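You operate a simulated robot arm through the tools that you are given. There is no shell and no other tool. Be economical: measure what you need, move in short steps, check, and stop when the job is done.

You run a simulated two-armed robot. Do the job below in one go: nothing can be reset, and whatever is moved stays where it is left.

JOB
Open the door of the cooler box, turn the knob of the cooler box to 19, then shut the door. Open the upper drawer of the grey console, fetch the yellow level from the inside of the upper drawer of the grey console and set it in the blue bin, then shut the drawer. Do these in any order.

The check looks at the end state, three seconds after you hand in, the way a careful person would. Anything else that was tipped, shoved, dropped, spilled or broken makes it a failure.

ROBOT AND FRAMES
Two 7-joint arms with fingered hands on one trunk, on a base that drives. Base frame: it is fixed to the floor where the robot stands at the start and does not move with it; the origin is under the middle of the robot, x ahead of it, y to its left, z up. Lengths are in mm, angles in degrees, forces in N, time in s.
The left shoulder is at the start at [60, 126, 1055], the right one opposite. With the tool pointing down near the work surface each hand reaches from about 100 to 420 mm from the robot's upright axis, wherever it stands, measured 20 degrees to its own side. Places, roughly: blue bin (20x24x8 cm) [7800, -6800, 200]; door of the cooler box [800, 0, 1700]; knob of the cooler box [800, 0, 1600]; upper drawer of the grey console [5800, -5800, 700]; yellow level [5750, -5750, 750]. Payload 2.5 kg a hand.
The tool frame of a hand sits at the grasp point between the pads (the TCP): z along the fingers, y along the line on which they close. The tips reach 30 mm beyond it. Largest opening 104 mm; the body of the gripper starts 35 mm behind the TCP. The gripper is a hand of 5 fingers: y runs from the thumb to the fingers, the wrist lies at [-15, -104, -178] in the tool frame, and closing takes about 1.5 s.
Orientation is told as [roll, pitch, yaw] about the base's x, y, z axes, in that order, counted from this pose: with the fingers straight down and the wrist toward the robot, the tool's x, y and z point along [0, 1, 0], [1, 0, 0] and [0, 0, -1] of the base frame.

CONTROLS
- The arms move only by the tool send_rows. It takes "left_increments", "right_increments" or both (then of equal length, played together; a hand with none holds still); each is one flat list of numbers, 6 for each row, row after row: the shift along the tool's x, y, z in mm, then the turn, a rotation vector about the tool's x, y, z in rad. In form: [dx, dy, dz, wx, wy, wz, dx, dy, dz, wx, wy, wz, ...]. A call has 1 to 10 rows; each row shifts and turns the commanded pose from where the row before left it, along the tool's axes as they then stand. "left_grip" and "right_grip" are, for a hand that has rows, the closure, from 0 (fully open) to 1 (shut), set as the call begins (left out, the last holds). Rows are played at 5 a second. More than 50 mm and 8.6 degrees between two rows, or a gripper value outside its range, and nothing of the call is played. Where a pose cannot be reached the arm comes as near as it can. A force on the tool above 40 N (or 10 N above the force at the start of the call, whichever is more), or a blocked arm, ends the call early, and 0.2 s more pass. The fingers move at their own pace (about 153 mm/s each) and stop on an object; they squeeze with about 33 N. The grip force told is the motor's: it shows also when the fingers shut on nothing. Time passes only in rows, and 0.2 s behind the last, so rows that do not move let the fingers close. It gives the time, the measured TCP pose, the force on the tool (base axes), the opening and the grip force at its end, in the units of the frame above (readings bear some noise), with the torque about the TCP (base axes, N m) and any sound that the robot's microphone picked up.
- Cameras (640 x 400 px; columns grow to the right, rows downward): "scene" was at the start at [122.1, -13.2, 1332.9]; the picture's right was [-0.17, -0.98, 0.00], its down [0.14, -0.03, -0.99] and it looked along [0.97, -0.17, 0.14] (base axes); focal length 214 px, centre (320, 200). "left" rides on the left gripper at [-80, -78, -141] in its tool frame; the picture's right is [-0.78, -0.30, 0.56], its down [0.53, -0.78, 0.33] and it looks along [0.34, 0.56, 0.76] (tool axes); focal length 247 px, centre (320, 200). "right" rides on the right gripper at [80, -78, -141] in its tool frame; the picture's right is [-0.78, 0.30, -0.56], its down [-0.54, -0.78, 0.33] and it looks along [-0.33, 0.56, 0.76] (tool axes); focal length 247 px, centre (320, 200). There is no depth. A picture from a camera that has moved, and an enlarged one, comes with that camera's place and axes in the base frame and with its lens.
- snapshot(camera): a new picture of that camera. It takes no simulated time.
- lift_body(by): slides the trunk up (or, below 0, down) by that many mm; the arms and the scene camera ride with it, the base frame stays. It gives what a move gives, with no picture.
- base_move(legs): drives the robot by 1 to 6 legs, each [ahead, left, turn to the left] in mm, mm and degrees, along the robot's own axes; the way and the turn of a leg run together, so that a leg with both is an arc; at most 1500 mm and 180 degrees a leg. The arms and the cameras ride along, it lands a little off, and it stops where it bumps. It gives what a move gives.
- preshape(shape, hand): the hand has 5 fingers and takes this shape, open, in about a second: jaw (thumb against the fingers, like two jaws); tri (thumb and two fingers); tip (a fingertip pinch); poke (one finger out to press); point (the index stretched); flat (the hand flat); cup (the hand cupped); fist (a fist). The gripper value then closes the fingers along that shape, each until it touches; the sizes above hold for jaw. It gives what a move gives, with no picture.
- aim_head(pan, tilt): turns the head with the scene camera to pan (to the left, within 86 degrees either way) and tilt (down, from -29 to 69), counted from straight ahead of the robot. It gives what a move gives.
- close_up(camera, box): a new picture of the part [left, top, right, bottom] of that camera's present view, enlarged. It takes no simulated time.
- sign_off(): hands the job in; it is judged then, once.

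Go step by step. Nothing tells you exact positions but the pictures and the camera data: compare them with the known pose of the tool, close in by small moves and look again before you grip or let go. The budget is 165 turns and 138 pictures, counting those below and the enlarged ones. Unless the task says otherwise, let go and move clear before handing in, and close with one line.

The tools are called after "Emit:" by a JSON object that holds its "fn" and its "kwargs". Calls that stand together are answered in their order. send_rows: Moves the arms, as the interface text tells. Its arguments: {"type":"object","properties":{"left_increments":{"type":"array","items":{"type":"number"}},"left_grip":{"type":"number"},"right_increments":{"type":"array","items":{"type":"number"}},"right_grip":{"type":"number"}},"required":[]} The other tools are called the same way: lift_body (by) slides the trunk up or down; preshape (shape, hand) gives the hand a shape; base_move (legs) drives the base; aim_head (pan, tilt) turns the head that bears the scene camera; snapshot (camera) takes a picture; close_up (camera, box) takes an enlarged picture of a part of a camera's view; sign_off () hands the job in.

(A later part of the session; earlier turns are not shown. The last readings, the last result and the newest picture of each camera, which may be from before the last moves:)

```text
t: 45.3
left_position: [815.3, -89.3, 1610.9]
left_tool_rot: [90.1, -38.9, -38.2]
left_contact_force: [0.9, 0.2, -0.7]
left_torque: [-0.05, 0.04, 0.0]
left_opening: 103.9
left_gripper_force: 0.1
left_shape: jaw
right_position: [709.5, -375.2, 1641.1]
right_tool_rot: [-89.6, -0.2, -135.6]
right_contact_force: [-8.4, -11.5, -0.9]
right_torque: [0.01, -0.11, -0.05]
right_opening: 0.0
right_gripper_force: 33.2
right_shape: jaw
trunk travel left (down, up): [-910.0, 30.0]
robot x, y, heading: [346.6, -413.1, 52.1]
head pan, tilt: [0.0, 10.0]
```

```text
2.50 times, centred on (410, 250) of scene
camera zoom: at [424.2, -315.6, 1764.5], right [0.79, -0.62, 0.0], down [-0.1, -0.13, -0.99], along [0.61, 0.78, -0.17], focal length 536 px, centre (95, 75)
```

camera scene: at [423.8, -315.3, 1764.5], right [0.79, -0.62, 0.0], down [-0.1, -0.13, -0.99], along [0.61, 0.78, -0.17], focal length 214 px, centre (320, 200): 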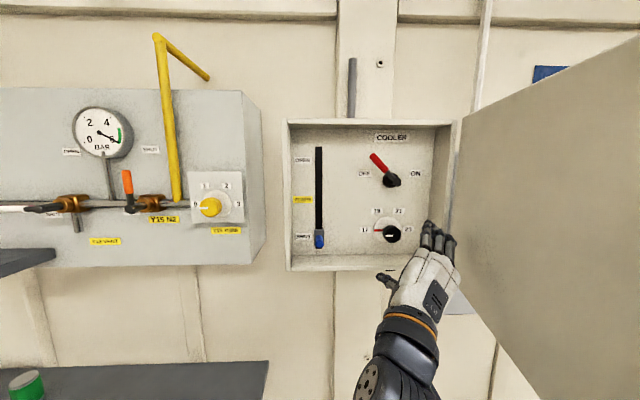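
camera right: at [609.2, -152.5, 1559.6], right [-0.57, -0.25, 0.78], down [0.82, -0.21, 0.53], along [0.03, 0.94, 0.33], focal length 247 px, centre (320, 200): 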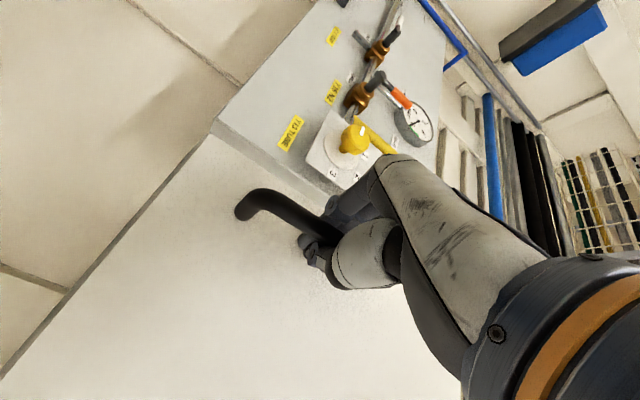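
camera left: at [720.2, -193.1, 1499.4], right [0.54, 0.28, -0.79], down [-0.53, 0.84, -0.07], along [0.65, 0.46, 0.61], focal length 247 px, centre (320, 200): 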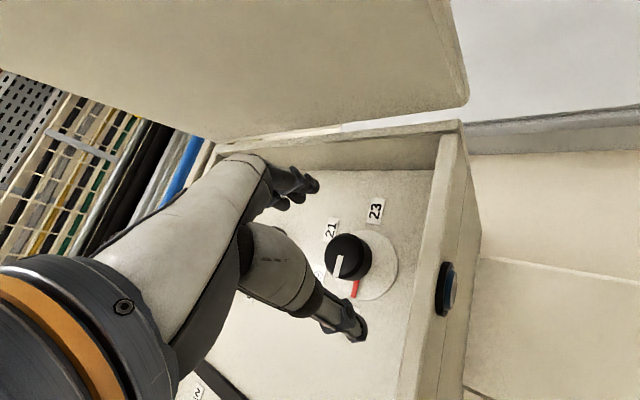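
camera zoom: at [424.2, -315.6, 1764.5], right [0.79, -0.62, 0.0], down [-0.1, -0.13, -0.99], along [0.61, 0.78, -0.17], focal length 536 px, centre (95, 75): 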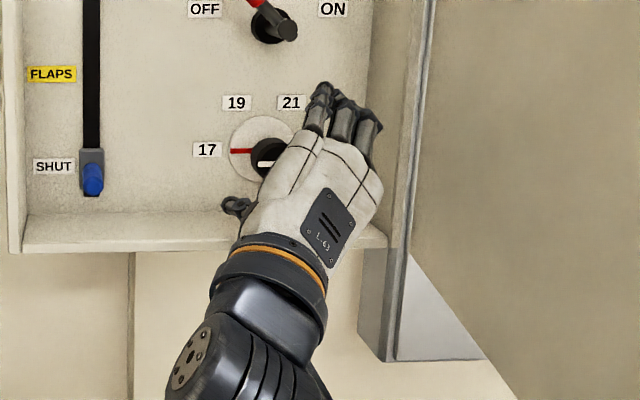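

The TCP is 8 mm high. I'll correct, push in so the pads straddle the knob, and close.

Emit:
{"fn": "send_rows", "kwargs": {"left_increments": [-4.3, -7.3, 0, 0, 0, 0, 0, 0, 20, 0, 0, 0, 0, 0, 22, 0, 0, 0, 0, 0, 0, 0, 0, 0]}}

Emit:
{"fn": "snapshot", "kwargs": {"camera": "left"}}

Emit:
{"fn": "close_up", "kwargs": {"camera": "scene", "box": [330, 170, 490, 330]}}

```text
t: 46.3
left_position: [838.0, -52.8, 1602.7]
left_tool_rot: [90.1, -38.8, -38.1]
left_contact_force: [-0.4, -0.5, 0.0]
left_torque: [-0.01, 0.0, 0.01]
left_opening: 104.0
left_gripper_force: 0.1
left_shape: jaw
right_position: [710.3, -376.0, 1641.3]
right_tool_rot: [-89.7, -0.2, -135.6]
right_contact_force: [-9.6, -11.0, -2.3]
right_torque: [0.0, -0.05, -0.08]
right_opening: 0.0
right_gripper_force: 33.2
right_shape: jaw
trunk travel left (down, up): [-910.0, 30.0]
robot x, y, heading: [344.8, -420.4, 51.7]
head pan, tilt: [0.0, 10.0]
```

```text
107 pictures are left
camera left: at [743.3, -158.2, 1491.0], right [0.54, 0.28, -0.79], down [-0.53, 0.84, -0.07], along [0.65, 0.46, 0.61], focal length 247 px, centre (320, 200)
```

left: 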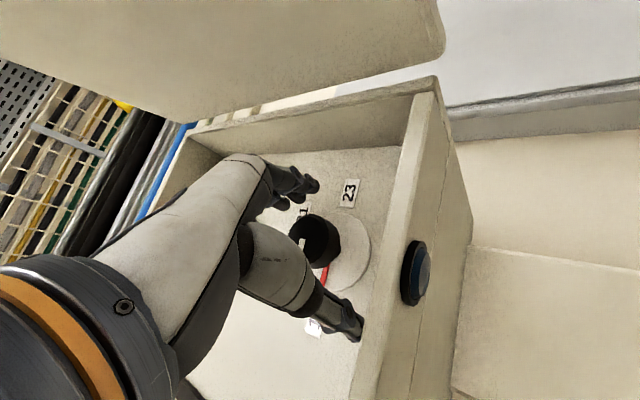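

```text
2.50 times, centred on (410, 250) of scene
camera zoom: at [424.2, -315.6, 1764.5], right [0.79, -0.62, 0.0], down [-0.1, -0.13, -0.99], along [0.61, 0.78, -0.17], focal length 536 px, centre (95, 75)
```

zoom: 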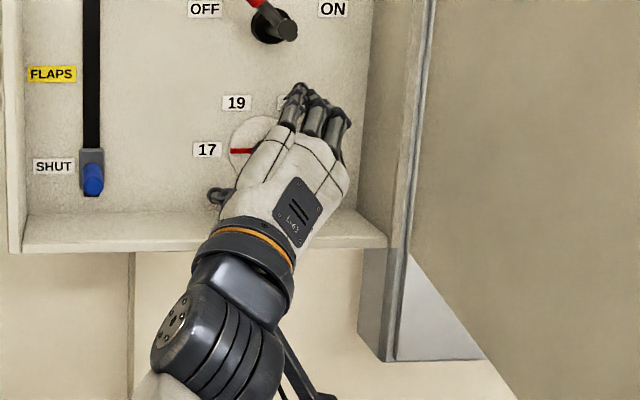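

The knob sits between the thumb and the fingers. I'll close on it.

Emit:
{"fn": "send_rows", "kwargs": {"left_increments": [0, 0, 0, 0, 0, 0, 0, 0, 0, 0, 0, 0, 0, 0, 0, 0, 0, 0, 0, 0, 0, 0, 0, 0, 0, 0, 0, 0, 0, 0, 0, 0, 0, 0, 0, 0, 0, 0, 0, 0, 0, 0, 0, 0, 0, 0, 0, 0], "left_grip": 1}}

Emit:
{"fn": "snapshot", "kwargs": {"camera": "left"}}

```text
t: 48.1
left_position: [839.3, -49.6, 1600.4]
left_tool_rot: [89.7, -38.7, -37.9]
left_contact_force: [4.4, 12.5, -4.1]
left_torque: [-0.06, 0.05, 0.08]
left_opening: 25.8
left_gripper_force: 33.6
left_shape: jaw
right_position: [710.1, -373.3, 1641.5]
right_tool_rot: [-89.7, -0.4, -135.4]
right_contact_force: [-14.4, -16.9, 1.1]
right_torque: [-0.02, -0.03, -0.17]
right_opening: 0.1
right_gripper_force: 32.7
right_shape: jaw
trunk travel left (down, up): [-910.0, 30.0]
robot x, y, heading: [345.6, -418.5, 52.1]
head pan, tilt: [0.0, 10.0]
```

```text
105 pictures are left
camera left: at [743.1, -155.5, 1489.7], right [0.54, 0.28, -0.79], down [-0.54, 0.84, -0.07], along [0.65, 0.46, 0.6], focal length 247 px, centre (320, 200)
```

left: 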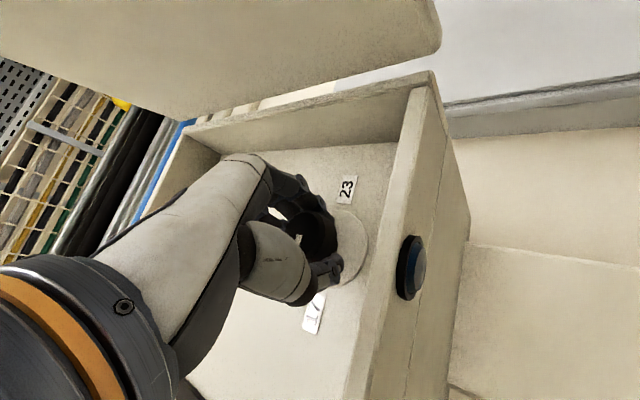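

It grips the knob. I'll turn clockwise, half first.

Emit:
{"fn": "send_rows", "kwargs": {"left_increments": [0, 0, 0, 0, 0, 0.105, 0, 0, 0, 0, 0, 0.105, 0, 0, 0, 0, 0, 0.105, 0, 0, 0, 0, 0, 0.105, 0, 0, 0, 0, 0, 0.105, 0, 0, 0, 0, 0, 0]}}

Emit:
{"fn": "snapshot", "kwargs": {"camera": "left"}}

Emit:
{"fn": "close_up", "kwargs": {"camera": "scene", "box": [330, 170, 490, 330]}}

```text
t: 49.5
left_position: [837.0, -49.3, 1602.2]
left_tool_rot: [89.9, -8.7, -38.0]
left_contact_force: [1.7, 16.0, 2.3]
left_torque: [-0.08, -0.01, 0.29]
left_opening: 25.6
left_gripper_force: 32.6
left_shape: jaw
right_position: [709.2, -372.9, 1641.3]
right_tool_rot: [-89.5, -0.3, -135.5]
right_contact_force: [-13.5, -15.7, -0.9]
right_torque: [-0.01, -0.03, -0.17]
right_opening: 0.0
right_gripper_force: 32.7
right_shape: jaw
trunk travel left (down, up): [-910.0, 30.0]
robot x, y, heading: [343.4, -419.6, 52.4]
head pan, tilt: [0.0, 10.0]
```

```text
104 pictures are left
camera left: at [699.2, -120.6, 1510.8], right [0.2, 0.55, -0.81], down [-0.46, 0.78, 0.41], along [0.86, 0.29, 0.41], focal length 247 px, centre (320, 200)
```

left: 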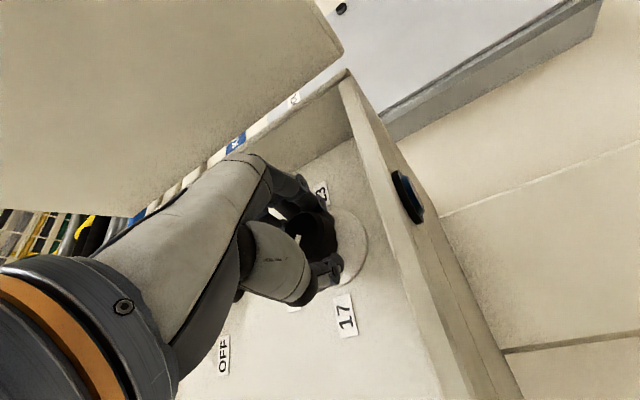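

```text
2.50 times, centred on (410, 250) of scene
camera zoom: at [423.0, -312.1, 1764.4], right [0.79, -0.62, 0.0], down [-0.1, -0.14, -0.99], along [0.61, 0.78, -0.17], focal length 536 px, centre (95, 75)
```

zoom: 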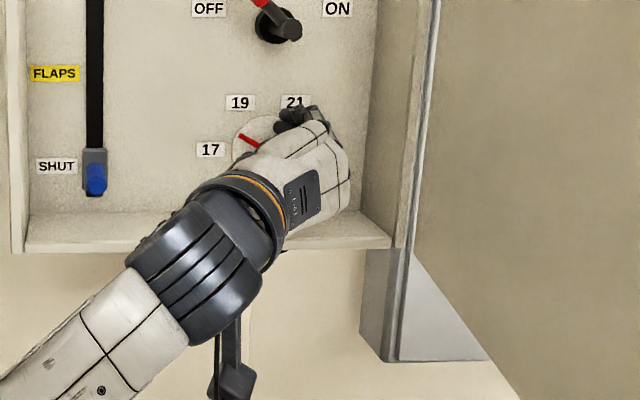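

The red mark follows the hand and is halfway there. I'll turn the second half.

Emit:
{"fn": "send_rows", "kwargs": {"left_increments": [0, 0, 0, 0, 0, 0.105, 0, 0, 0, 0, 0, 0.105, 0, 0, 0, 0, 0, 0.105, 0, 0, 0, 0, 0, 0.105, 0, 0, 0, 0, 0, 0.105, 0, 0, 0, 0, 0, 0]}}

Emit:
{"fn": "close_up", "kwargs": {"camera": "scene", "box": [350, 190, 430, 250]}}

```text
t: 50.9
left_position: [837.1, -47.7, 1603.3]
left_tool_rot: [90.2, 21.5, -37.9]
left_contact_force: [1.7, 16.3, 10.1]
left_torque: [0.04, -0.14, 0.26]
left_opening: 25.4
left_gripper_force: 33.5
left_shape: jaw
right_position: [709.2, -373.1, 1642.2]
right_tool_rot: [-89.6, -0.2, -135.5]
right_contact_force: [-11.3, -13.7, -2.9]
right_torque: [-0.04, -0.04, -0.18]
right_opening: 0.0
right_gripper_force: 32.7
right_shape: jaw
trunk travel left (down, up): [-910.0, 30.0]
robot x, y, heading: [346.3, -417.7, 51.9]
head pan, tilt: [0.0, 10.0]
```

```text
6.67 times, centred on (390, 220) of scene
camera zoom: at [422.5, -312.3, 1764.4], right [0.79, -0.62, 0.0], down [-0.1, -0.14, -0.99], along [0.61, 0.78, -0.17], focal length 1430 px, centre (-147, 67)
```

zoom: 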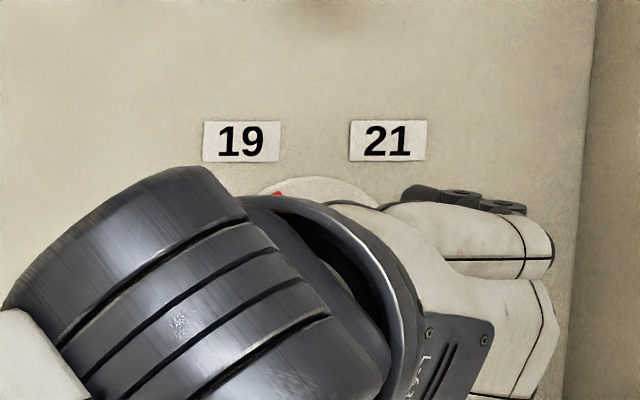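

The mark points toward 19. I'll open and back straight out to check.

Emit:
{"fn": "send_rows", "kwargs": {"left_increments": [0, 0, 0, 0, 0, 0, 0, 0, 0, 0, 0, 0, 0, 0, 0, 0, 0, 0, 0, 0, 0, 0, 0, 0, 0, 0, 0, 0, 0, 0, 0, 0, 0, 0, 0, 0], "left_grip": 0}}

Emit:
{"fn": "send_rows", "kwargs": {"left_increments": [0, 0, -30, 0, 0, 0, 0, 0, -30, 0, 0, 0, 0, 0, -30, 0, 0, 0, 0, 0, -30, 0, 0, 0]}}

Emit:
{"fn": "snapshot", "kwargs": {"camera": "left"}}

Emit:
{"fn": "snapshot", "kwargs": {"camera": "scene"}}

```text
t: 52.3
left_position: [838.0, -52.2, 1601.8]
left_tool_rot: [89.9, 21.4, -38.3]
left_contact_force: [0.3, 0.3, -1.0]
left_torque: [0.0, 0.0, 0.03]
left_opening: 103.5
left_gripper_force: 0.1
left_shape: jaw
right_position: [711.2, -374.9, 1641.8]
right_tool_rot: [-89.7, -0.3, -135.7]
right_contact_force: [-8.7, -10.0, 0.1]
right_torque: [-0.03, -0.06, -0.13]
right_opening: 0.0
right_gripper_force: 33.4
right_shape: jaw
trunk travel left (down, up): [-910.0, 30.0]
robot x, y, heading: [347.5, -418.8, 52.0]
head pan, tilt: [0.0, 10.0]
```

```text
t: 53.3
left_position: [764.0, -148.0, 1601.8]
left_tool_rot: [89.9, 21.4, -38.1]
left_contact_force: [-0.6, 1.0, -0.8]
left_torque: [0.01, 0.01, 0.0]
left_opening: 103.6
left_gripper_force: 0.1
left_shape: jaw
right_position: [710.2, -375.4, 1641.8]
right_tool_rot: [-89.7, -0.3, -135.8]
right_contact_force: [-8.8, -9.9, 1.1]
right_torque: [-0.03, -0.05, -0.06]
right_opening: 0.0
right_gripper_force: 32.6
right_shape: jaw
trunk travel left (down, up): [-910.0, 30.0]
robot x, y, heading: [351.0, -417.9, 51.9]
head pan, tilt: [0.0, 10.0]
```

```text
101 pictures are left
camera left: at [597.0, -196.4, 1555.8], right [-0.1, 0.78, -0.62], down [-0.21, 0.59, 0.78], along [0.97, 0.2, 0.11], focal length 247 px, centre (320, 200)
```

left: 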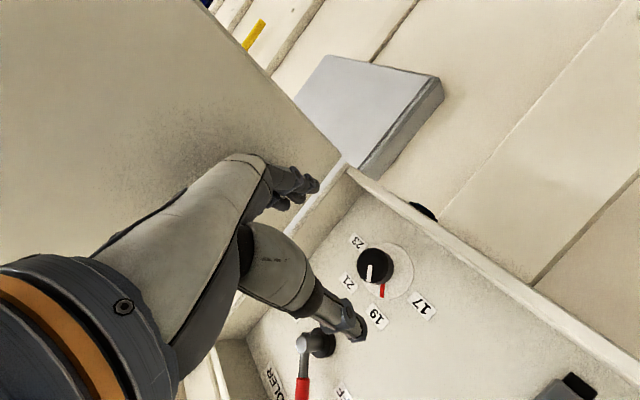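

```text
100 pictures are left
camera scene: at [424.5, -315.3, 1764.5], right [0.79, -0.62, 0.0], down [-0.11, -0.13, -0.99], along [0.61, 0.78, -0.17], focal length 214 px, centre (320, 200)
```

scene: 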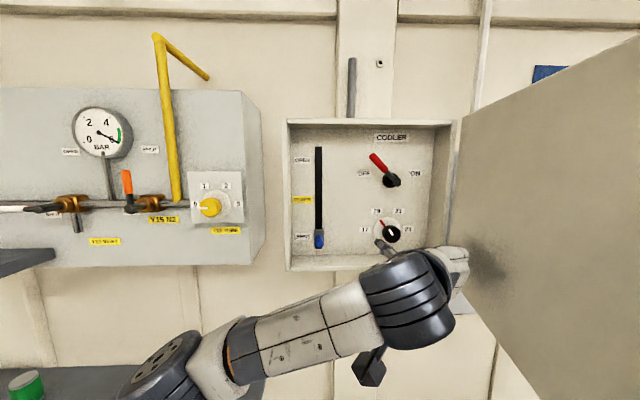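

Emit:
{"fn": "close_up", "kwargs": {"camera": "scene", "box": [350, 190, 430, 250]}}

```text
6.67 times, centred on (390, 220) of scene
camera zoom: at [424.5, -315.3, 1764.5], right [0.79, -0.62, 0.0], down [-0.11, -0.13, -0.99], along [0.61, 0.78, -0.17], focal length 1430 px, centre (-147, 67)
```

zoom: 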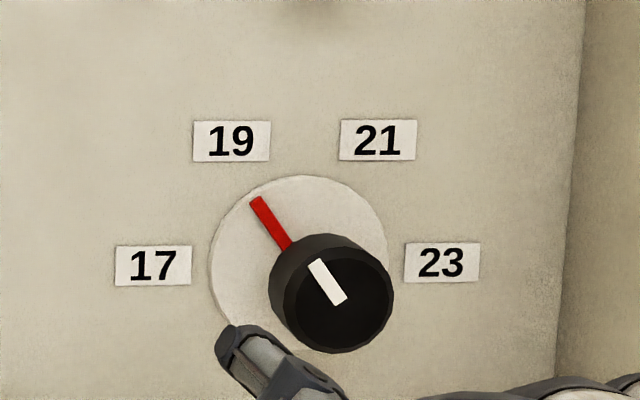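

The mark stands at about 126° while 19 is at 120°, so it's roughly 6° short. I'll grip again and nudge it a bit further.

Emit:
{"fn": "send_rows", "kwargs": {"left_increments": [0, 0, 30, 0, 0, 0, 0, 0, 30, 0, 0, 0, 0, 0, 30, 0, 0, 0, 0, 0, 30, 0, 0, 0, 0, 0, 0, 0, 0, 0]}}

Emit:
{"fn": "send_rows", "kwargs": {"left_increments": [0, 0, 0, 0, 0, 0, 0, 0, 0, 0, 0, 0, 0, 0, 0, 0, 0, 0, 0, 0, 0, 0, 0, 0, 0, 0, 0, 0, 0, 0, 0, 0, 0, 0, 0, 0, 0, 0, 0, 0, 0, 0, 0, 0, 0, 0, 0, 0], "left_grip": 1}}

Emit:
{"fn": "close_up", "kwargs": {"camera": "scene", "box": [350, 190, 430, 250]}}

Emit:
{"fn": "send_rows", "kwargs": {"left_increments": [0, 0, 0, 0, 0, 0.06, 0, 0, 0, 0, 0, 0.06, 0, 0, 0, 0, 0, 0, 0, 0, 0, 0, 0, 0]}}

Emit:
{"fn": "close_up", "kwargs": {"camera": "scene", "box": [350, 190, 430, 250]}}

```text
t: 54.5
left_position: [840.1, -53.3, 1602.7]
left_tool_rot: [90.0, 21.5, -38.3]
left_contact_force: [-0.3, -0.4, 0.1]
left_torque: [-0.04, 0.0, -0.01]
left_opening: 103.9
left_gripper_force: 0.0
left_shape: jaw
right_position: [710.5, -375.2, 1641.2]
right_tool_rot: [-89.8, -0.3, -135.8]
right_contact_force: [-8.3, -10.6, 1.0]
right_torque: [-0.05, -0.05, -0.07]
right_opening: 0.0
right_gripper_force: 33.4
right_shape: jaw
trunk travel left (down, up): [-910.0, 30.0]
robot x, y, heading: [347.5, -418.0, 52.1]
head pan, tilt: [0.0, 10.0]
```

```text
t: 56.3
left_position: [837.8, -49.1, 1603.4]
left_tool_rot: [89.8, 21.4, -38.0]
left_contact_force: [7.1, 17.5, 6.5]
left_torque: [-0.01, -0.02, 0.12]
left_opening: 25.3
left_gripper_force: 32.2
left_shape: jaw
right_position: [709.7, -372.8, 1641.8]
right_tool_rot: [-89.5, -0.3, -135.5]
right_contact_force: [-14.9, -16.9, 0.6]
right_torque: [-0.04, -0.03, -0.14]
right_opening: 0.2
right_gripper_force: 32.9
right_shape: jaw
trunk travel left (down, up): [-910.0, 30.0]
robot x, y, heading: [348.2, -416.5, 52.0]
head pan, tilt: [0.0, 10.0]
```

```text
6.67 times, centred on (390, 220) of scene
camera zoom: at [423.9, -312.6, 1764.4], right [0.79, -0.62, 0.0], down [-0.1, -0.14, -0.99], along [0.61, 0.78, -0.17], focal length 1430 px, centre (-147, 67)
```

zoom: 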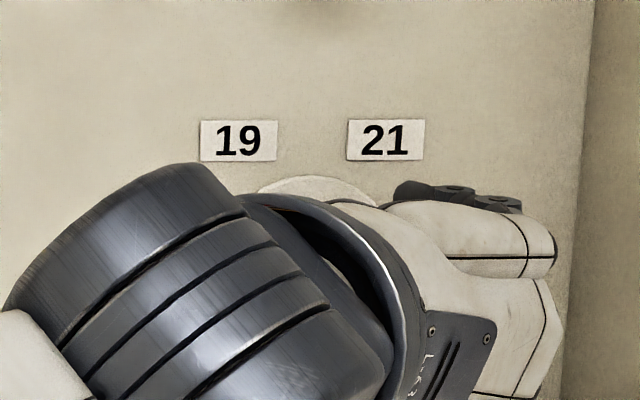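

```text
t: 57.3
left_position: [838.4, -48.9, 1601.8]
left_tool_rot: [90.1, 28.3, -37.8]
left_contact_force: [7.6, 17.8, 9.2]
left_torque: [0.03, -0.08, 0.12]
left_opening: 25.1
left_gripper_force: 32.5
left_shape: jaw
right_position: [711.1, -372.1, 1640.5]
right_tool_rot: [-89.5, -0.2, -135.5]
right_contact_force: [-14.1, -16.8, 1.1]
right_torque: [-0.01, 0.0, -0.16]
right_opening: 0.0
right_gripper_force: 32.3
right_shape: jaw
trunk travel left (down, up): [-910.0, 30.0]
robot x, y, heading: [348.1, -418.5, 51.9]
head pan, tilt: [0.0, 10.0]
```

```text
6.67 times, centred on (390, 220) of scene
camera zoom: at [423.8, -312.7, 1764.4], right [0.79, -0.62, 0.0], down [-0.1, -0.14, -0.99], along [0.61, 0.78, -0.17], focal length 1430 px, centre (-147, 67)
```

zoom: 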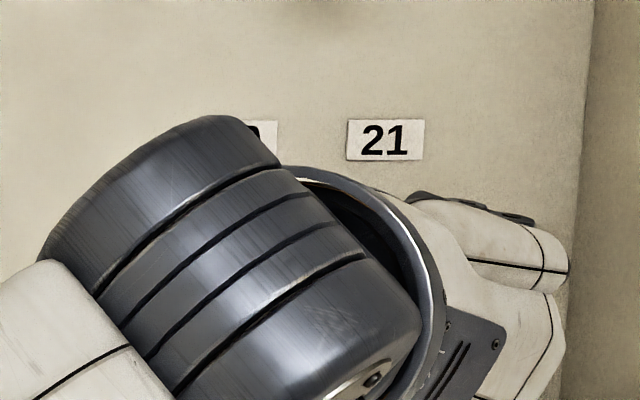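

Can't see the mark now. I'll release, back off and look.

Emit:
{"fn": "send_rows", "kwargs": {"left_increments": [0, 0, 0, 0, 0, 0, 0, 0, 0, 0, 0, 0, 0, 0, 0, 0, 0, 0, 0, 0, 0, 0, 0, 0, 0, 0, 0, 0, 0, 0, 0, 0, 0, 0, 0, 0], "left_grip": 0}}

Emit:
{"fn": "send_rows", "kwargs": {"left_increments": [0, 0, -30, 0, 0, 0, 0, 0, -30, 0, 0, 0, 0, 0, -30, 0, 0, 0, 0, 0, -30, 0, 0, 0]}}

Emit:
{"fn": "close_up", "kwargs": {"camera": "left", "box": [300, 200, 460, 360]}}

Emit:
{"fn": "close_up", "kwargs": {"camera": "scene", "box": [350, 190, 430, 250]}}

```text
t: 58.7
left_position: [838.3, -52.7, 1602.5]
left_tool_rot: [89.9, 28.4, -38.1]
left_contact_force: [-0.1, -0.7, 0.4]
left_torque: [0.01, -0.04, -0.01]
left_opening: 103.5
left_gripper_force: 0.1
left_shape: jaw
right_position: [710.6, -374.8, 1641.6]
right_tool_rot: [-89.5, -0.3, -135.8]
right_contact_force: [-8.2, -9.7, 0.0]
right_torque: [-0.04, -0.07, -0.09]
right_opening: 0.0
right_gripper_force: 33.0
right_shape: jaw
trunk travel left (down, up): [-910.0, 30.0]
robot x, y, heading: [348.6, -421.0, 52.1]
head pan, tilt: [0.0, 10.0]
```

```text
t: 59.7
left_position: [762.3, -148.7, 1601.1]
left_tool_rot: [89.9, 28.4, -38.1]
left_contact_force: [-0.5, 0.5, -0.4]
left_torque: [0.01, 0.04, -0.02]
left_opening: 103.9
left_gripper_force: 0.1
left_shape: jaw
right_position: [710.9, -375.8, 1640.7]
right_tool_rot: [-89.7, -0.3, -135.7]
right_contact_force: [-8.2, -9.7, -0.3]
right_torque: [-0.04, -0.04, -0.06]
right_opening: 0.4
right_gripper_force: 32.8
right_shape: jaw
trunk travel left (down, up): [-910.0, 30.0]
robot x, y, heading: [351.5, -416.1, 52.1]
head pan, tilt: [0.0, 10.0]
```

```text
2.50 times, centred on (380, 280) of left
camera zoom: at [593.3, -193.3, 1567.6], right [-0.15, 0.83, -0.54], down [-0.13, 0.53, 0.84], along [0.98, 0.2, 0.03], focal length 617 px, centre (170, 0)
```

zoom: 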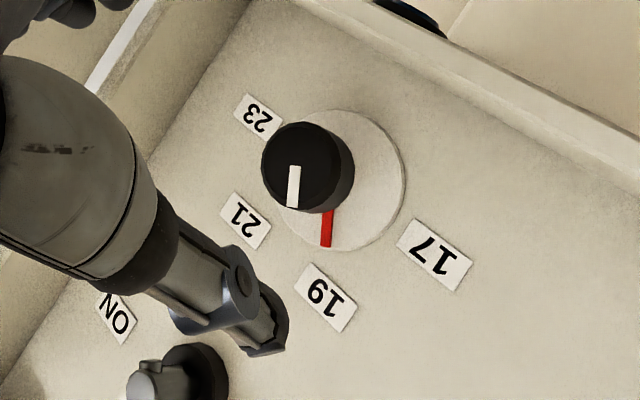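

```text
6.67 times, centred on (390, 220) of scene
camera zoom: at [424.6, -315.3, 1764.5], right [0.79, -0.62, 0.0], down [-0.11, -0.13, -0.99], along [0.61, 0.78, -0.17], focal length 1430 px, centre (-147, 67)
```

zoom: 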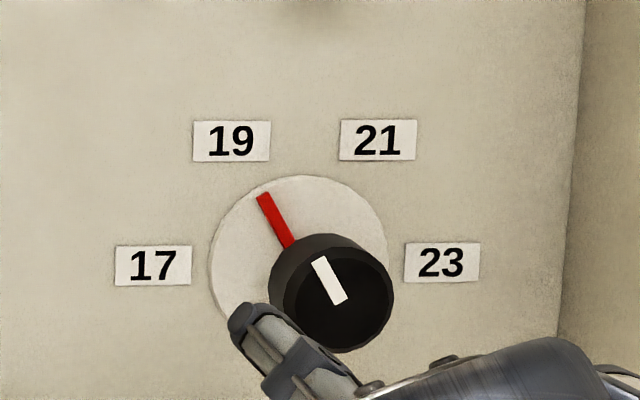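

The mark now stands at about 119°, right on 19. I'll withdraw the left hand down and left, clear of the door's sweep.

Emit:
{"fn": "send_rows", "kwargs": {"left_increments": [0, 0, -40, 0, 0, 0, 0, 0, -45, 0, 0, 0, -43.8, -19, 0, 0, 0, 0, -43.8, -19, 0, 0, 0, 0, -43.8, -19, 0, 0, 0, 0, -43.8, -19, 0, 0, 0, 0, -43.8, -19, 0, 0, 0, 0, -43.8, -19, 0, 0, 0, 0]}}

Emit:
{"fn": "send_rows", "kwargs": {"left_increments": [-43.8, -19, 0, 0, 0, 0, -43.8, -19, 0, 0, 0, 0, -43.8, -19, 0, 0, 0, 0]}}

Emit:
{"fn": "snapshot", "kwargs": {"camera": "scene"}}

```text
t: 61.5
left_position: [575.8, -54.0, 1424.8]
left_tool_rot: [89.9, 28.3, -38.2]
left_contact_force: [-0.5, 0.1, 0.1]
left_torque: [-0.02, 0.0, -0.03]
left_opening: 103.7
left_gripper_force: 0.0
left_shape: jaw
left hand out of reach, approached as far as the arm can: row 6, 7, 8
right_position: [709.7, -373.2, 1641.5]
right_tool_rot: [-89.6, -0.3, -135.7]
right_contact_force: [-9.3, -9.2, -1.5]
right_torque: [-0.03, -0.05, -0.12]
right_opening: 0.0
right_gripper_force: 32.5
right_shape: jaw
trunk travel left (down, up): [-910.0, 30.0]
robot x, y, heading: [343.8, -418.1, 52.2]
head pan, tilt: [0.0, 10.0]
```

```text
t: 62.3
left_position: [489.1, 14.4, 1336.5]
left_tool_rot: [90.0, 28.3, -38.3]
left_contact_force: [-0.1, -0.8, -0.7]
left_torque: [0.0, 0.0, 0.01]
left_opening: 103.9
left_gripper_force: 0.0
left_shape: jaw
right_position: [711.3, -374.5, 1641.3]
right_tool_rot: [-89.7, -0.3, -135.7]
right_contact_force: [-9.3, -10.1, -0.7]
right_torque: [-0.08, -0.06, -0.08]
right_opening: 0.0
right_gripper_force: 32.5
right_shape: jaw
trunk travel left (down, up): [-910.0, 30.0]
robot x, y, heading: [347.6, -419.7, 51.9]
head pan, tilt: [0.0, 10.0]
```

```text
94 pictures are left
camera scene: at [424.2, -314.9, 1764.5], right [0.79, -0.62, 0.0], down [-0.1, -0.13, -0.99], along [0.61, 0.78, -0.17], focal length 214 px, centre (320, 200)
```

scene: 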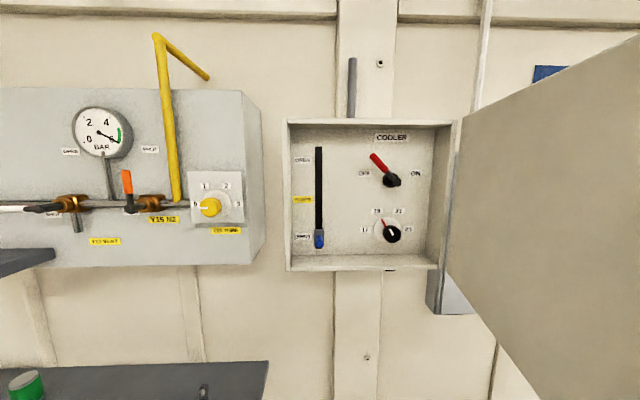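

The left hand is clear. I'll swing the door shut with the right hand along the reverse arc.

Emit:
{"fn": "send_rows", "kwargs": {"right_increments": [0, 3.6, 31.2, 0.105, 0, 0, 0, 3.6, 31.2, 0.105, 0, 0, 0, 3.6, 31.2, 0.105, 0, 0, 0, 3.6, 31.2, 0.105, 0, 0, 0, 3.6, 31.2, 0.105, 0, 0, 0, 3.6, 31.2, 0.105, 0, 0, 0, 3.6, 31.2, 0.105, 0, 0]}}

Emit:
{"fn": "snapshot", "kwargs": {"camera": "scene"}}

```text
t: 63.9
left_position: [494.6, 17.7, 1335.8]
left_tool_rot: [89.6, 28.5, -38.4]
left_contact_force: [0.0, 0.2, 0.7]
left_torque: [0.01, 0.02, 0.0]
left_opening: 103.5
left_gripper_force: 0.1
left_shape: jaw
right_position: [603.2, -188.4, 1638.6]
right_tool_rot: [-89.6, -0.2, -178.5]
right_contact_force: [16.5, 2.8, 7.2]
right_torque: [-0.06, -0.05, 0.12]
right_opening: 0.2
right_gripper_force: 32.7
right_shape: jaw
trunk travel left (down, up): [-910.0, 30.0]
robot x, y, heading: [347.6, -420.2, 52.1]
head pan, tilt: [0.0, 10.0]
```

```text
93 pictures are left
camera scene: at [432.0, -310.4, 1763.8], right [0.79, -0.62, 0.0], down [-0.11, -0.14, -0.98], along [0.61, 0.78, -0.18], focal length 214 px, centre (320, 200)
```

scene: 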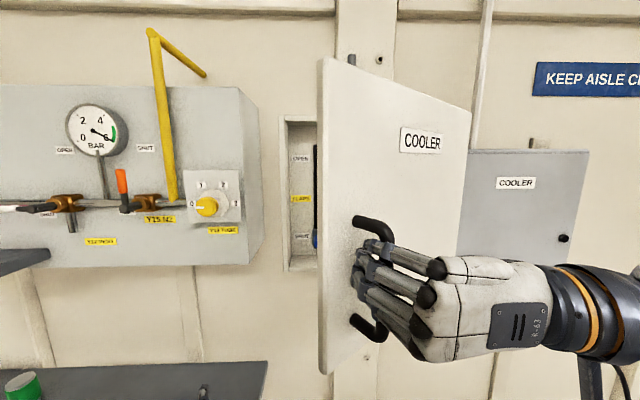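

It's closing well with some sideways load. I'll continue with a small correction toward the hinge.

Emit:
{"fn": "send_rows", "kwargs": {"right_increments": [0, -1, 31.0, 0.105, 0, 0, 0, 0, 31.0, 0.105, 0, 0, 0, 2, 31, 0.105, 0, 0, 0, 3, 31, 0.105, 0, 0, 0, 3, 31, 0.105, 0, 0, 0, 3, 31, 0.105, 0, 0]}}

Emit:
{"fn": "snapshot", "kwargs": {"camera": "scene"}}

```text
t: 65.3
left_position: [492.2, 16.7, 1335.2]
left_tool_rot: [89.7, 28.4, -38.4]
left_contact_force: [0.2, -0.7, -0.4]
left_torque: [-0.01, 0.01, 0.03]
left_opening: 103.7
left_gripper_force: 0.0
left_shape: jaw
right_position: [628.9, -9.4, 1637.4]
right_tool_rot: [-89.6, 0.2, 145.9]
right_contact_force: [3.7, -0.1, 7.9]
right_torque: [0.0, -0.02, 0.06]
right_opening: 0.0
right_gripper_force: 32.9
right_shape: jaw
trunk travel left (down, up): [-910.0, 30.0]
robot x, y, heading: [349.6, -420.8, 52.4]
head pan, tilt: [0.0, 10.0]
```

```text
92 pictures are left
camera scene: at [427.9, -311.5, 1764.0], right [0.79, -0.62, 0.0], down [-0.11, -0.14, -0.98], along [0.61, 0.78, -0.17], focal length 214 px, centre (320, 200)
```

scene: 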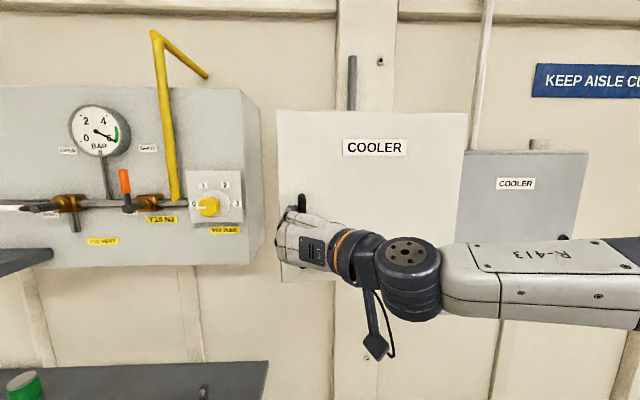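

It's about 4° from shut. I'll push gently home.

Emit:
{"fn": "send_rows", "kwargs": {"right_increments": [0, 1, 10, 0.035, 0, 0, 0, 1, 9, 0.03, 0, 0, 0, 0, 8, 0, 0, 0, 0, 0, 6, 0, 0, 0]}}

Emit:
{"fn": "close_up", "kwargs": {"camera": "scene", "box": [250, 90, 490, 300]}}

```text
t: 66.3
left_position: [487.9, 9.3, 1337.9]
left_tool_rot: [90.2, 28.4, -38.1]
left_contact_force: [-0.4, -0.4, -0.1]
left_torque: [-0.03, 0.0, 0.02]
left_opening: 103.7
left_gripper_force: 0.0
left_shape: jaw
right_position: [636.9, 8.8, 1638.2]
right_tool_rot: [-89.6, 0.5, 143.0]
right_contact_force: [-16.0, -31.1, -4.8]
right_torque: [-0.29, 0.21, 0.37]
right_opening: 0.2
right_gripper_force: 32.7
right_shape: jaw
trunk travel left (down, up): [-910.0, 30.0]
robot x, y, heading: [344.7, -417.0, 51.7]
head pan, tilt: [0.0, 10.0]
```

```text
1.90 times, centred on (370, 195) of scene
camera zoom: at [422.1, -321.6, 1764.8], right [0.79, -0.62, 0.0], down [-0.1, -0.13, -0.99], along [0.61, 0.78, -0.17], focal length 408 px, centre (225, 210)
```

zoom: 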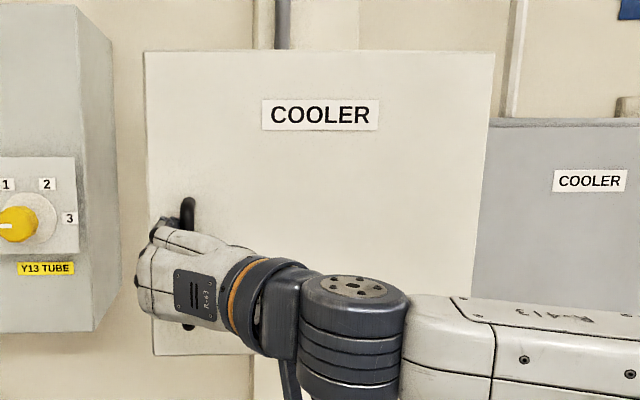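

The door is pressed shut at about 35 N. I'll relax the push, open the hand and back off.

Emit:
{"fn": "send_rows", "kwargs": {"right_increments": [0, 0, -10, 0, 0, 0, 0, 0, 0, 0, 0, 0]}}

Emit:
{"fn": "send_rows", "kwargs": {"right_increments": [0, 0, 0, 0, 0, 0, 0, 0, 0, 0, 0, 0, 0, 0, 0, 0, 0, 0, 0, 0, 0, 0, 0, 0, 0, 0, 0, 0, 0, 0, 0, 0, 0, 0, 0, 0, 0, 0, 0, 0, 0, 0], "right_grip": 0}}

Emit:
{"fn": "send_rows", "kwargs": {"right_increments": [0, 0, -30, 0, 0, 0, 0, 0, -35, 0, 0, 0, 0, 0, -35, 0, 0, 0]}}

Emit:
{"fn": "snapshot", "kwargs": {"camera": "right"}}

Emit:
{"fn": "snapshot", "kwargs": {"camera": "scene"}}

```text
t: 66.9
left_position: [488.7, 14.7, 1337.3]
left_tool_rot: [90.0, 28.2, -38.2]
left_contact_force: [0.5, -0.4, 0.1]
left_torque: [-0.02, -0.02, -0.04]
left_opening: 103.8
left_gripper_force: 0.1
left_shape: jaw
right_position: [637.4, 6.7, 1636.6]
right_tool_rot: [-89.5, 0.5, 142.3]
right_contact_force: [-10.1, -8.8, -2.3]
right_torque: [-0.19, 0.11, 0.26]
right_opening: 0.0
right_gripper_force: 33.0
right_shape: jaw
trunk travel left (down, up): [-910.0, 30.0]
robot x, y, heading: [347.5, -416.8, 52.0]
head pan, tilt: [0.0, 10.0]
```

```text
t: 68.5
left_position: [490.1, 16.2, 1335.3]
left_tool_rot: [89.8, 28.4, -38.3]
left_contact_force: [0.2, 1.0, 0.5]
left_torque: [0.0, 0.0, 0.01]
left_opening: 103.6
left_gripper_force: 0.0
left_shape: jaw
right_position: [640.5, 11.0, 1636.8]
right_tool_rot: [-89.5, 0.2, 142.3]
right_contact_force: [0.0, -0.3, -0.5]
right_torque: [0.0, 0.0, -0.02]
right_opening: 103.9
right_gripper_force: 0.1
right_shape: jaw
trunk travel left (down, up): [-910.0, 30.0]
robot x, y, heading: [346.4, -422.2, 52.1]
head pan, tilt: [0.0, 10.0]
```

```text
t: 69.3
left_position: [490.4, 14.7, 1335.0]
left_tool_rot: [89.7, 28.4, -38.3]
left_contact_force: [-0.6, 0.6, 0.8]
left_torque: [0.03, -0.01, 0.02]
left_opening: 103.7
left_gripper_force: 0.0
left_shape: jaw
right_position: [578.4, -71.3, 1639.5]
right_tool_rot: [-89.6, 0.3, 142.2]
right_contact_force: [-0.3, 0.1, 0.5]
right_torque: [0.0, -0.04, 0.01]
right_opening: 103.8
right_gripper_force: 0.0
right_shape: jaw
trunk travel left (down, up): [-910.0, 30.0]
robot x, y, heading: [348.4, -421.7, 51.7]
head pan, tilt: [0.0, 10.0]
```

```text
90 pictures are left
camera right: at [553.4, -231.0, 1560.3], right [-0.57, -0.25, 0.78], down [0.82, -0.21, 0.54], along [0.03, 0.94, 0.33], focal length 247 px, centre (320, 200)
```

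right: 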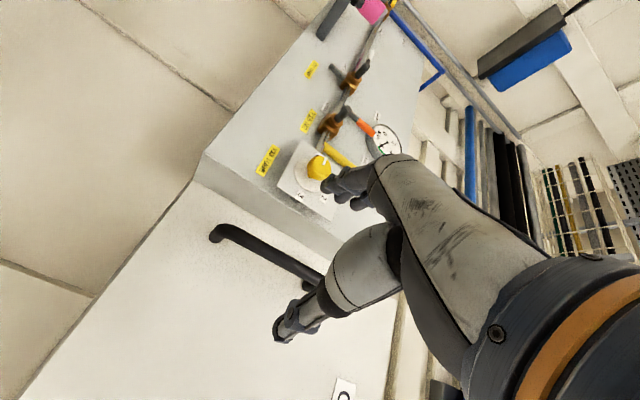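

```text
89 pictures are left
camera scene: at [426.2, -313.1, 1764.2], right [0.79, -0.62, 0.0], down [-0.11, -0.14, -0.98], along [0.61, 0.78, -0.17], focal length 214 px, centre (320, 200)
```

scene: 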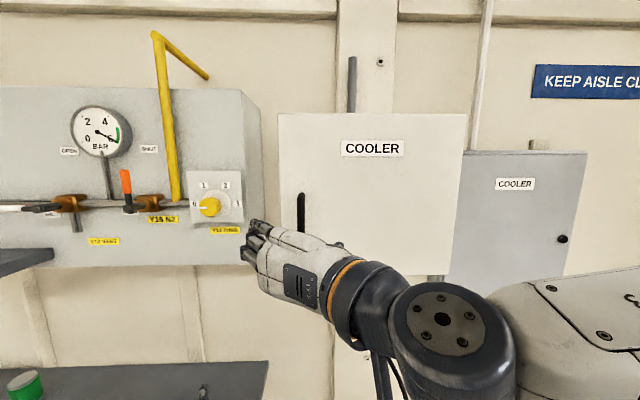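

The door is shut. Now for the console, so I'll retract the right hand a little and look to the right along the aisle to plan the drive.

Emit:
{"fn": "send_rows", "kwargs": {"right_increments": [40, -30, -14, 0, 0, 0, 40, -30, -14, 0, 0, 0, 40, -30, -14, 0, 0, 0, 40, -30, -14, 0, 0, 0, 40, -30, -14, 0, 0, 0]}}

Emit:
{"fn": "aim_head", "kwargs": {"pan": -85, "tilt": 25}}

Emit:
{"fn": "snapshot", "kwargs": {"camera": "scene"}}

```text
refused: row 1 steps farther than a row can; nothing moved
```

```text
t: 70.9
left_position: [490.3, 16.7, 1336.6]
left_tool_rot: [89.8, 28.3, -38.4]
left_contact_force: [0.0, -0.2, -0.5]
left_torque: [-0.01, 0.01, -0.01]
left_opening: 103.6
left_gripper_force: 0.1
left_shape: jaw
right_position: [579.1, -69.4, 1637.8]
right_tool_rot: [-89.5, 0.3, 142.3]
right_contact_force: [0.8, -0.5, -0.1]
right_torque: [0.02, 0.0, -0.01]
right_opening: 103.8
right_gripper_force: 0.0
right_shape: jaw
trunk travel left (down, up): [-910.0, 30.0]
robot x, y, heading: [348.4, -418.2, 52.1]
head pan, tilt: [-85.0, 25.0]
```

```text
88 pictures are left
camera scene: at [447.2, -435.4, 1739.7], right [-0.54, -0.84, 0.0], down [-0.35, 0.23, -0.91], along [0.76, -0.49, -0.42], focal length 214 px, centre (320, 200)
```

scene: 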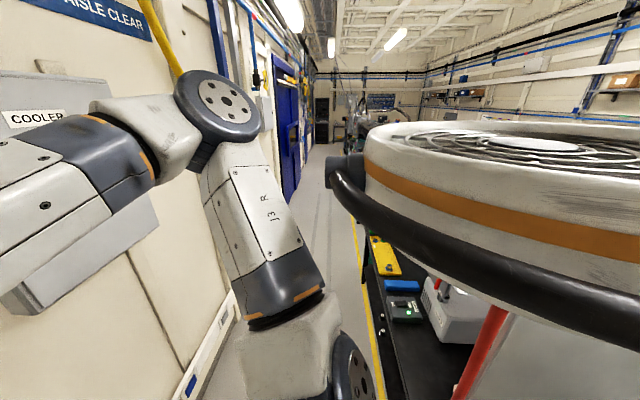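

One row was too long. I'll redo the retraction in smaller steps and pull the left hand back too, then sidestep right and toward the wall, past the blue unit.

Emit:
{"fn": "send_rows", "kwargs": {"left_increments": [0, 0, -20, 0, 0, 0, 0, 0, -20, 0, 0, 0, 0, 0, -20, 0, 0, 0, 0, 0, -20, 0, 0, 0], "right_increments": [30, -20, -20, 0, 0, 0, 30, -20, -20, 0, 0, 0, 30, -20, -20, 0, 0, 0, 30, -20, -20, 0, 0, 0]}}

Emit:
{"fn": "base_move", "kwargs": {"legs": [[50, -200, 0], [60, -200, 0], [0, -150, 0]]}}

Emit:
{"fn": "snapshot", "kwargs": {"camera": "scene"}}

```text
t: 71.9
left_position: [448.0, -23.5, 1315.8]
left_tool_rot: [89.7, 28.3, -38.2]
left_contact_force: [0.5, 0.1, -0.1]
left_torque: [-0.03, 0.02, 0.0]
left_opening: 103.8
left_gripper_force: 0.0
left_shape: jaw
left hand out of reach, approached as far as the arm can: row 2, 3, 4
right_position: [617.3, -98.0, 1558.6]
right_tool_rot: [-89.5, 0.4, 142.3]
right_contact_force: [0.8, 0.2, -0.1]
right_torque: [0.01, 0.02, -0.03]
right_opening: 103.9
right_gripper_force: 0.1
right_shape: jaw
right hand out of reach, approached as far as the arm can: row 2, 3, 4
trunk travel left (down, up): [-910.0, 30.0]
robot x, y, heading: [347.5, -419.5, 51.6]
head pan, tilt: [-85.0, 25.0]
```

```text
t: 75.7
left_position: [946.4, -273.7, 1314.3]
left_tool_rot: [89.8, 28.3, -38.2]
left_contact_force: [0.7, 0.2, 0.9]
left_torque: [0.01, -0.03, 0.0]
left_opening: 103.6
left_gripper_force: 0.0
left_shape: jaw
right_position: [1116.3, -347.6, 1560.0]
right_tool_rot: [-89.5, 0.4, 142.4]
right_contact_force: [-0.9, 0.9, 0.1]
right_torque: [-0.01, 0.03, 0.04]
right_opening: 103.9
right_gripper_force: 0.0
right_shape: jaw
trunk travel left (down, up): [-910.0, 30.0]
robot x, y, heading: [849.2, -668.5, 52.0]
head pan, tilt: [-85.0, 25.0]
```

```text
87 pictures are left
camera scene: at [947.3, -687.0, 1739.8], right [-0.54, -0.84, 0.0], down [-0.35, 0.23, -0.91], along [0.76, -0.49, -0.42], focal length 214 px, centre (320, 200)
```

scene: 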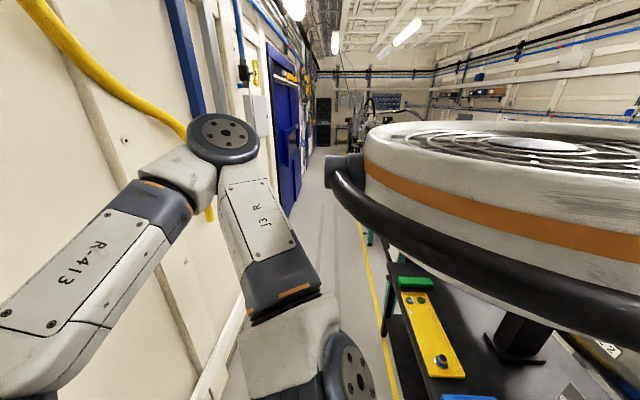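

I'm past the blue unit. I'll turn to face down the aisle and shift left to its middle.

Emit:
{"fn": "base_move", "kwargs": {"legs": [[0, 0, -45], [0, 0, -45], [0, 150, 0]]}}

Emit:
{"fn": "aim_head", "kwargs": {"pan": -10, "tilt": 20}}

Emit:
{"fn": "snapshot", "kwargs": {"camera": "scene"}}

```text
t: 81.2
left_position: [1348.5, -665.7, 1309.5]
left_tool_rot: [88.7, 28.4, -128.8]
left_contact_force: [0.4, -1.2, -0.2]
left_torque: [0.02, 0.01, -0.03]
left_opening: 104.0
left_gripper_force: 0.1
left_shape: jaw
right_position: [1276.4, -837.6, 1552.5]
right_tool_rot: [-88.6, 0.2, 52.3]
right_contact_force: [0.3, 0.0, 0.2]
right_torque: [0.01, -0.01, 0.01]
right_opening: 104.1
right_gripper_force: 0.2
right_shape: jaw
trunk travel left (down, up): [-910.0, 30.0]
robot x, y, heading: [941.0, -556.0, -38.2]
head pan, tilt: [-85.0, 25.0]
```

```text
t: 82.7
left_position: [1347.6, -665.8, 1310.4]
left_tool_rot: [88.7, 28.3, -128.9]
left_contact_force: [-0.5, 0.1, 1.0]
left_torque: [0.02, 0.0, 0.02]
left_opening: 104.0
left_gripper_force: 0.1
left_shape: jaw
right_position: [1277.0, -838.0, 1550.3]
right_tool_rot: [-88.6, 0.1, 52.2]
right_contact_force: [0.1, -0.1, -0.1]
right_torque: [0.02, -0.02, -0.04]
right_opening: 104.0
right_gripper_force: 0.1
right_shape: jaw
trunk travel left (down, up): [-910.0, 30.0]
robot x, y, heading: [940.5, -555.0, -38.3]
head pan, tilt: [-10.0, 20.0]
```

```text
86 pictures are left
camera scene: at [1049.2, -663.1, 1745.1], right [-0.74, -0.67, 0.0], down [-0.24, 0.27, -0.93], along [0.62, -0.7, -0.36], focal length 214 px, centre (320, 200)
```

scene: 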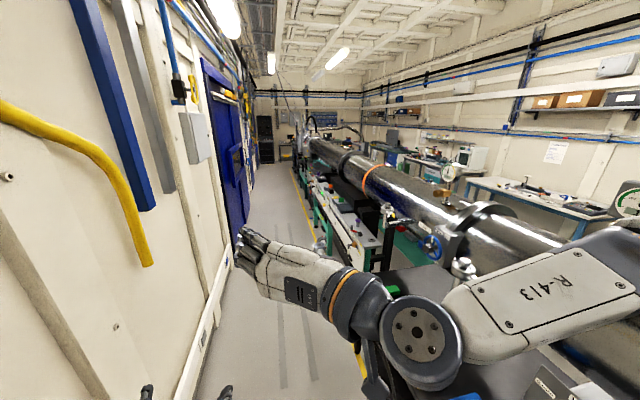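

The aisle ahead is clear. I'll zoom toward the far end where the console and bin should be.

Emit:
{"fn": "close_up", "kwargs": {"camera": "scene", "box": [240, 90, 360, 190]}}

```text
4.00 times, centred on (300, 140) of scene
camera zoom: at [1049.2, -663.1, 1745.1], right [-0.74, -0.67, 0.0], down [-0.24, 0.27, -0.93], along [0.62, -0.7, -0.36], focal length 858 px, centre (400, 440)
```

zoom: 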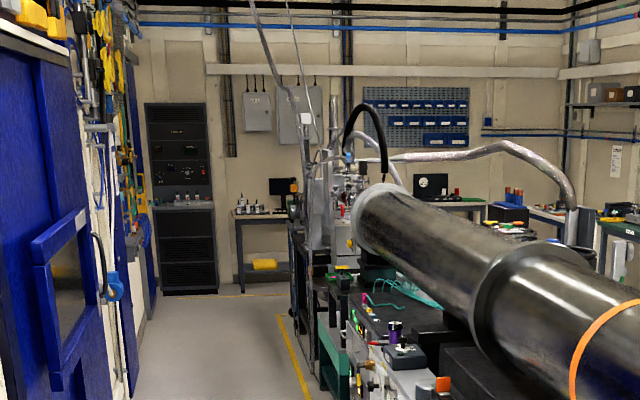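

I'll drive 2.5 m down the aisle with the arms kept high.

Emit:
{"fn": "base_move", "kwargs": {"legs": [[1300, 0, 0], [1200, 0, 0]]}}

Emit:
{"fn": "snapshot", "kwargs": {"camera": "scene"}}

```text
t: 95.0
left_position: [3310.4, -2200.6, 1315.5]
left_tool_rot: [89.8, 28.4, -128.6]
left_contact_force: [-0.4, -0.1, -0.5]
left_torque: [0.0, -0.01, -0.03]
left_opening: 104.1
left_gripper_force: 0.1
left_shape: jaw
right_position: [3234.0, -2371.2, 1559.4]
right_tool_rot: [-89.4, 0.3, 52.0]
right_contact_force: [0.2, -0.3, -0.6]
right_torque: [0.01, 0.01, 0.0]
right_opening: 103.9
right_gripper_force: 0.0
right_shape: jaw
trunk travel left (down, up): [-910.0, 30.0]
robot x, y, heading: [2911.0, -2098.0, -38.2]
head pan, tilt: [-10.0, 20.0]
```

```text
84 pictures are left
camera scene: at [3005.7, -2192.2, 1747.8], right [-0.75, -0.66, 0.0], down [-0.23, 0.26, -0.94], along [0.62, -0.7, -0.34], focal length 214 px, centre (320, 200)
```

scene: 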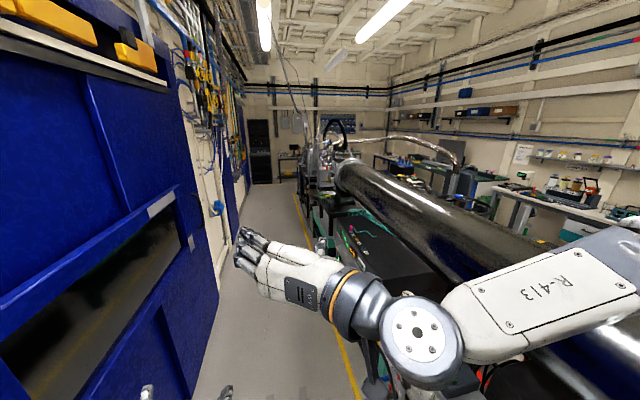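

A blue cabinet is close on the left. I'll check its clearance before going on.

Emit:
{"fn": "aim_head", "kwargs": {"pan": 50, "tilt": 35}}

Emit:
{"fn": "snapshot", "kwargs": {"camera": "scene"}}

Emit:
{"fn": "aim_head", "kwargs": {"pan": -5, "tilt": 40}}

Emit:
{"fn": "snapshot", "kwargs": {"camera": "scene"}}

```text
t: 96.2
left_position: [3308.7, -2200.8, 1314.7]
left_tool_rot: [89.9, 28.3, -128.6]
left_contact_force: [0.3, 0.4, 0.2]
left_torque: [0.03, 0.03, 0.01]
left_opening: 103.7
left_gripper_force: 0.1
left_shape: jaw
right_position: [3234.3, -2370.6, 1558.5]
right_tool_rot: [-89.5, 0.4, 52.1]
right_contact_force: [0.0, 0.2, 0.2]
right_torque: [0.05, -0.02, 0.02]
right_opening: 104.1
right_gripper_force: 0.1
right_shape: jaw
trunk travel left (down, up): [-910.0, 30.0]
robot x, y, heading: [2913.5, -2098.4, -38.1]
head pan, tilt: [50.0, 35.0]
```

```text
83 pictures are left
camera scene: at [3030.1, -2105.0, 1724.0], right [0.2, -0.98, 0.0], down [-0.56, -0.12, -0.82], along [0.8, 0.17, -0.57], focal length 214 px, centre (320, 200)
```

scene: 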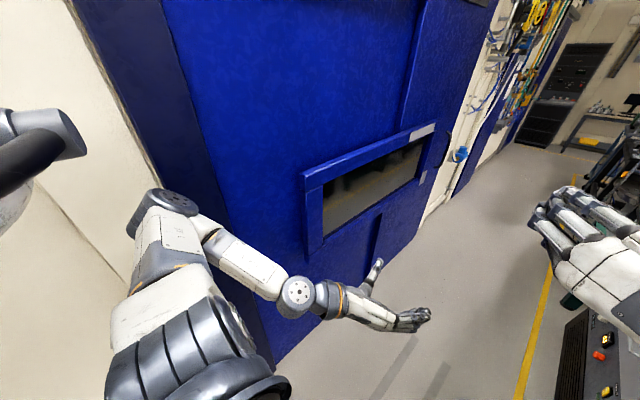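

```text
t: 97.5
left_position: [3309.8, -2201.8, 1315.7]
left_tool_rot: [89.8, 28.2, -128.6]
left_contact_force: [-0.2, -0.2, 0.2]
left_torque: [0.02, 0.0, 0.02]
left_opening: 103.9
left_gripper_force: 0.0
left_shape: jaw
right_position: [3234.7, -2370.9, 1559.6]
right_tool_rot: [-89.5, 0.3, 52.0]
right_contact_force: [0.2, -0.5, -0.9]
right_torque: [-0.02, 0.03, -0.01]
right_opening: 103.9
right_gripper_force: 0.1
right_shape: jaw
trunk travel left (down, up): [-910.0, 30.0]
robot x, y, heading: [2913.4, -2100.6, -38.4]
head pan, tilt: [-5.0, 40.0]
```

```text
82 pictures are left
camera scene: at [3005.7, -2181.0, 1716.4], right [-0.69, -0.73, 0.0], down [-0.47, 0.44, -0.77], along [0.56, -0.53, -0.64], focal length 214 px, centre (320, 200)
```

scene: 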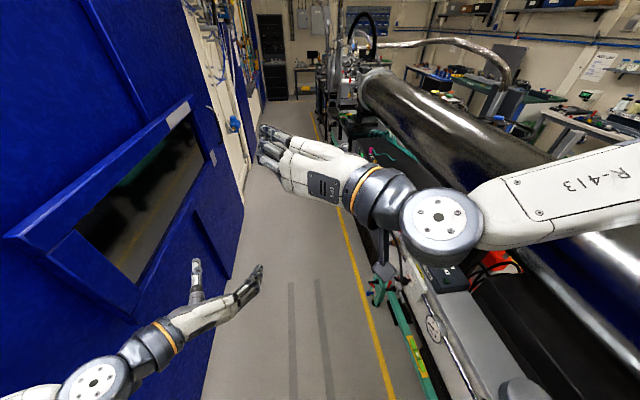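

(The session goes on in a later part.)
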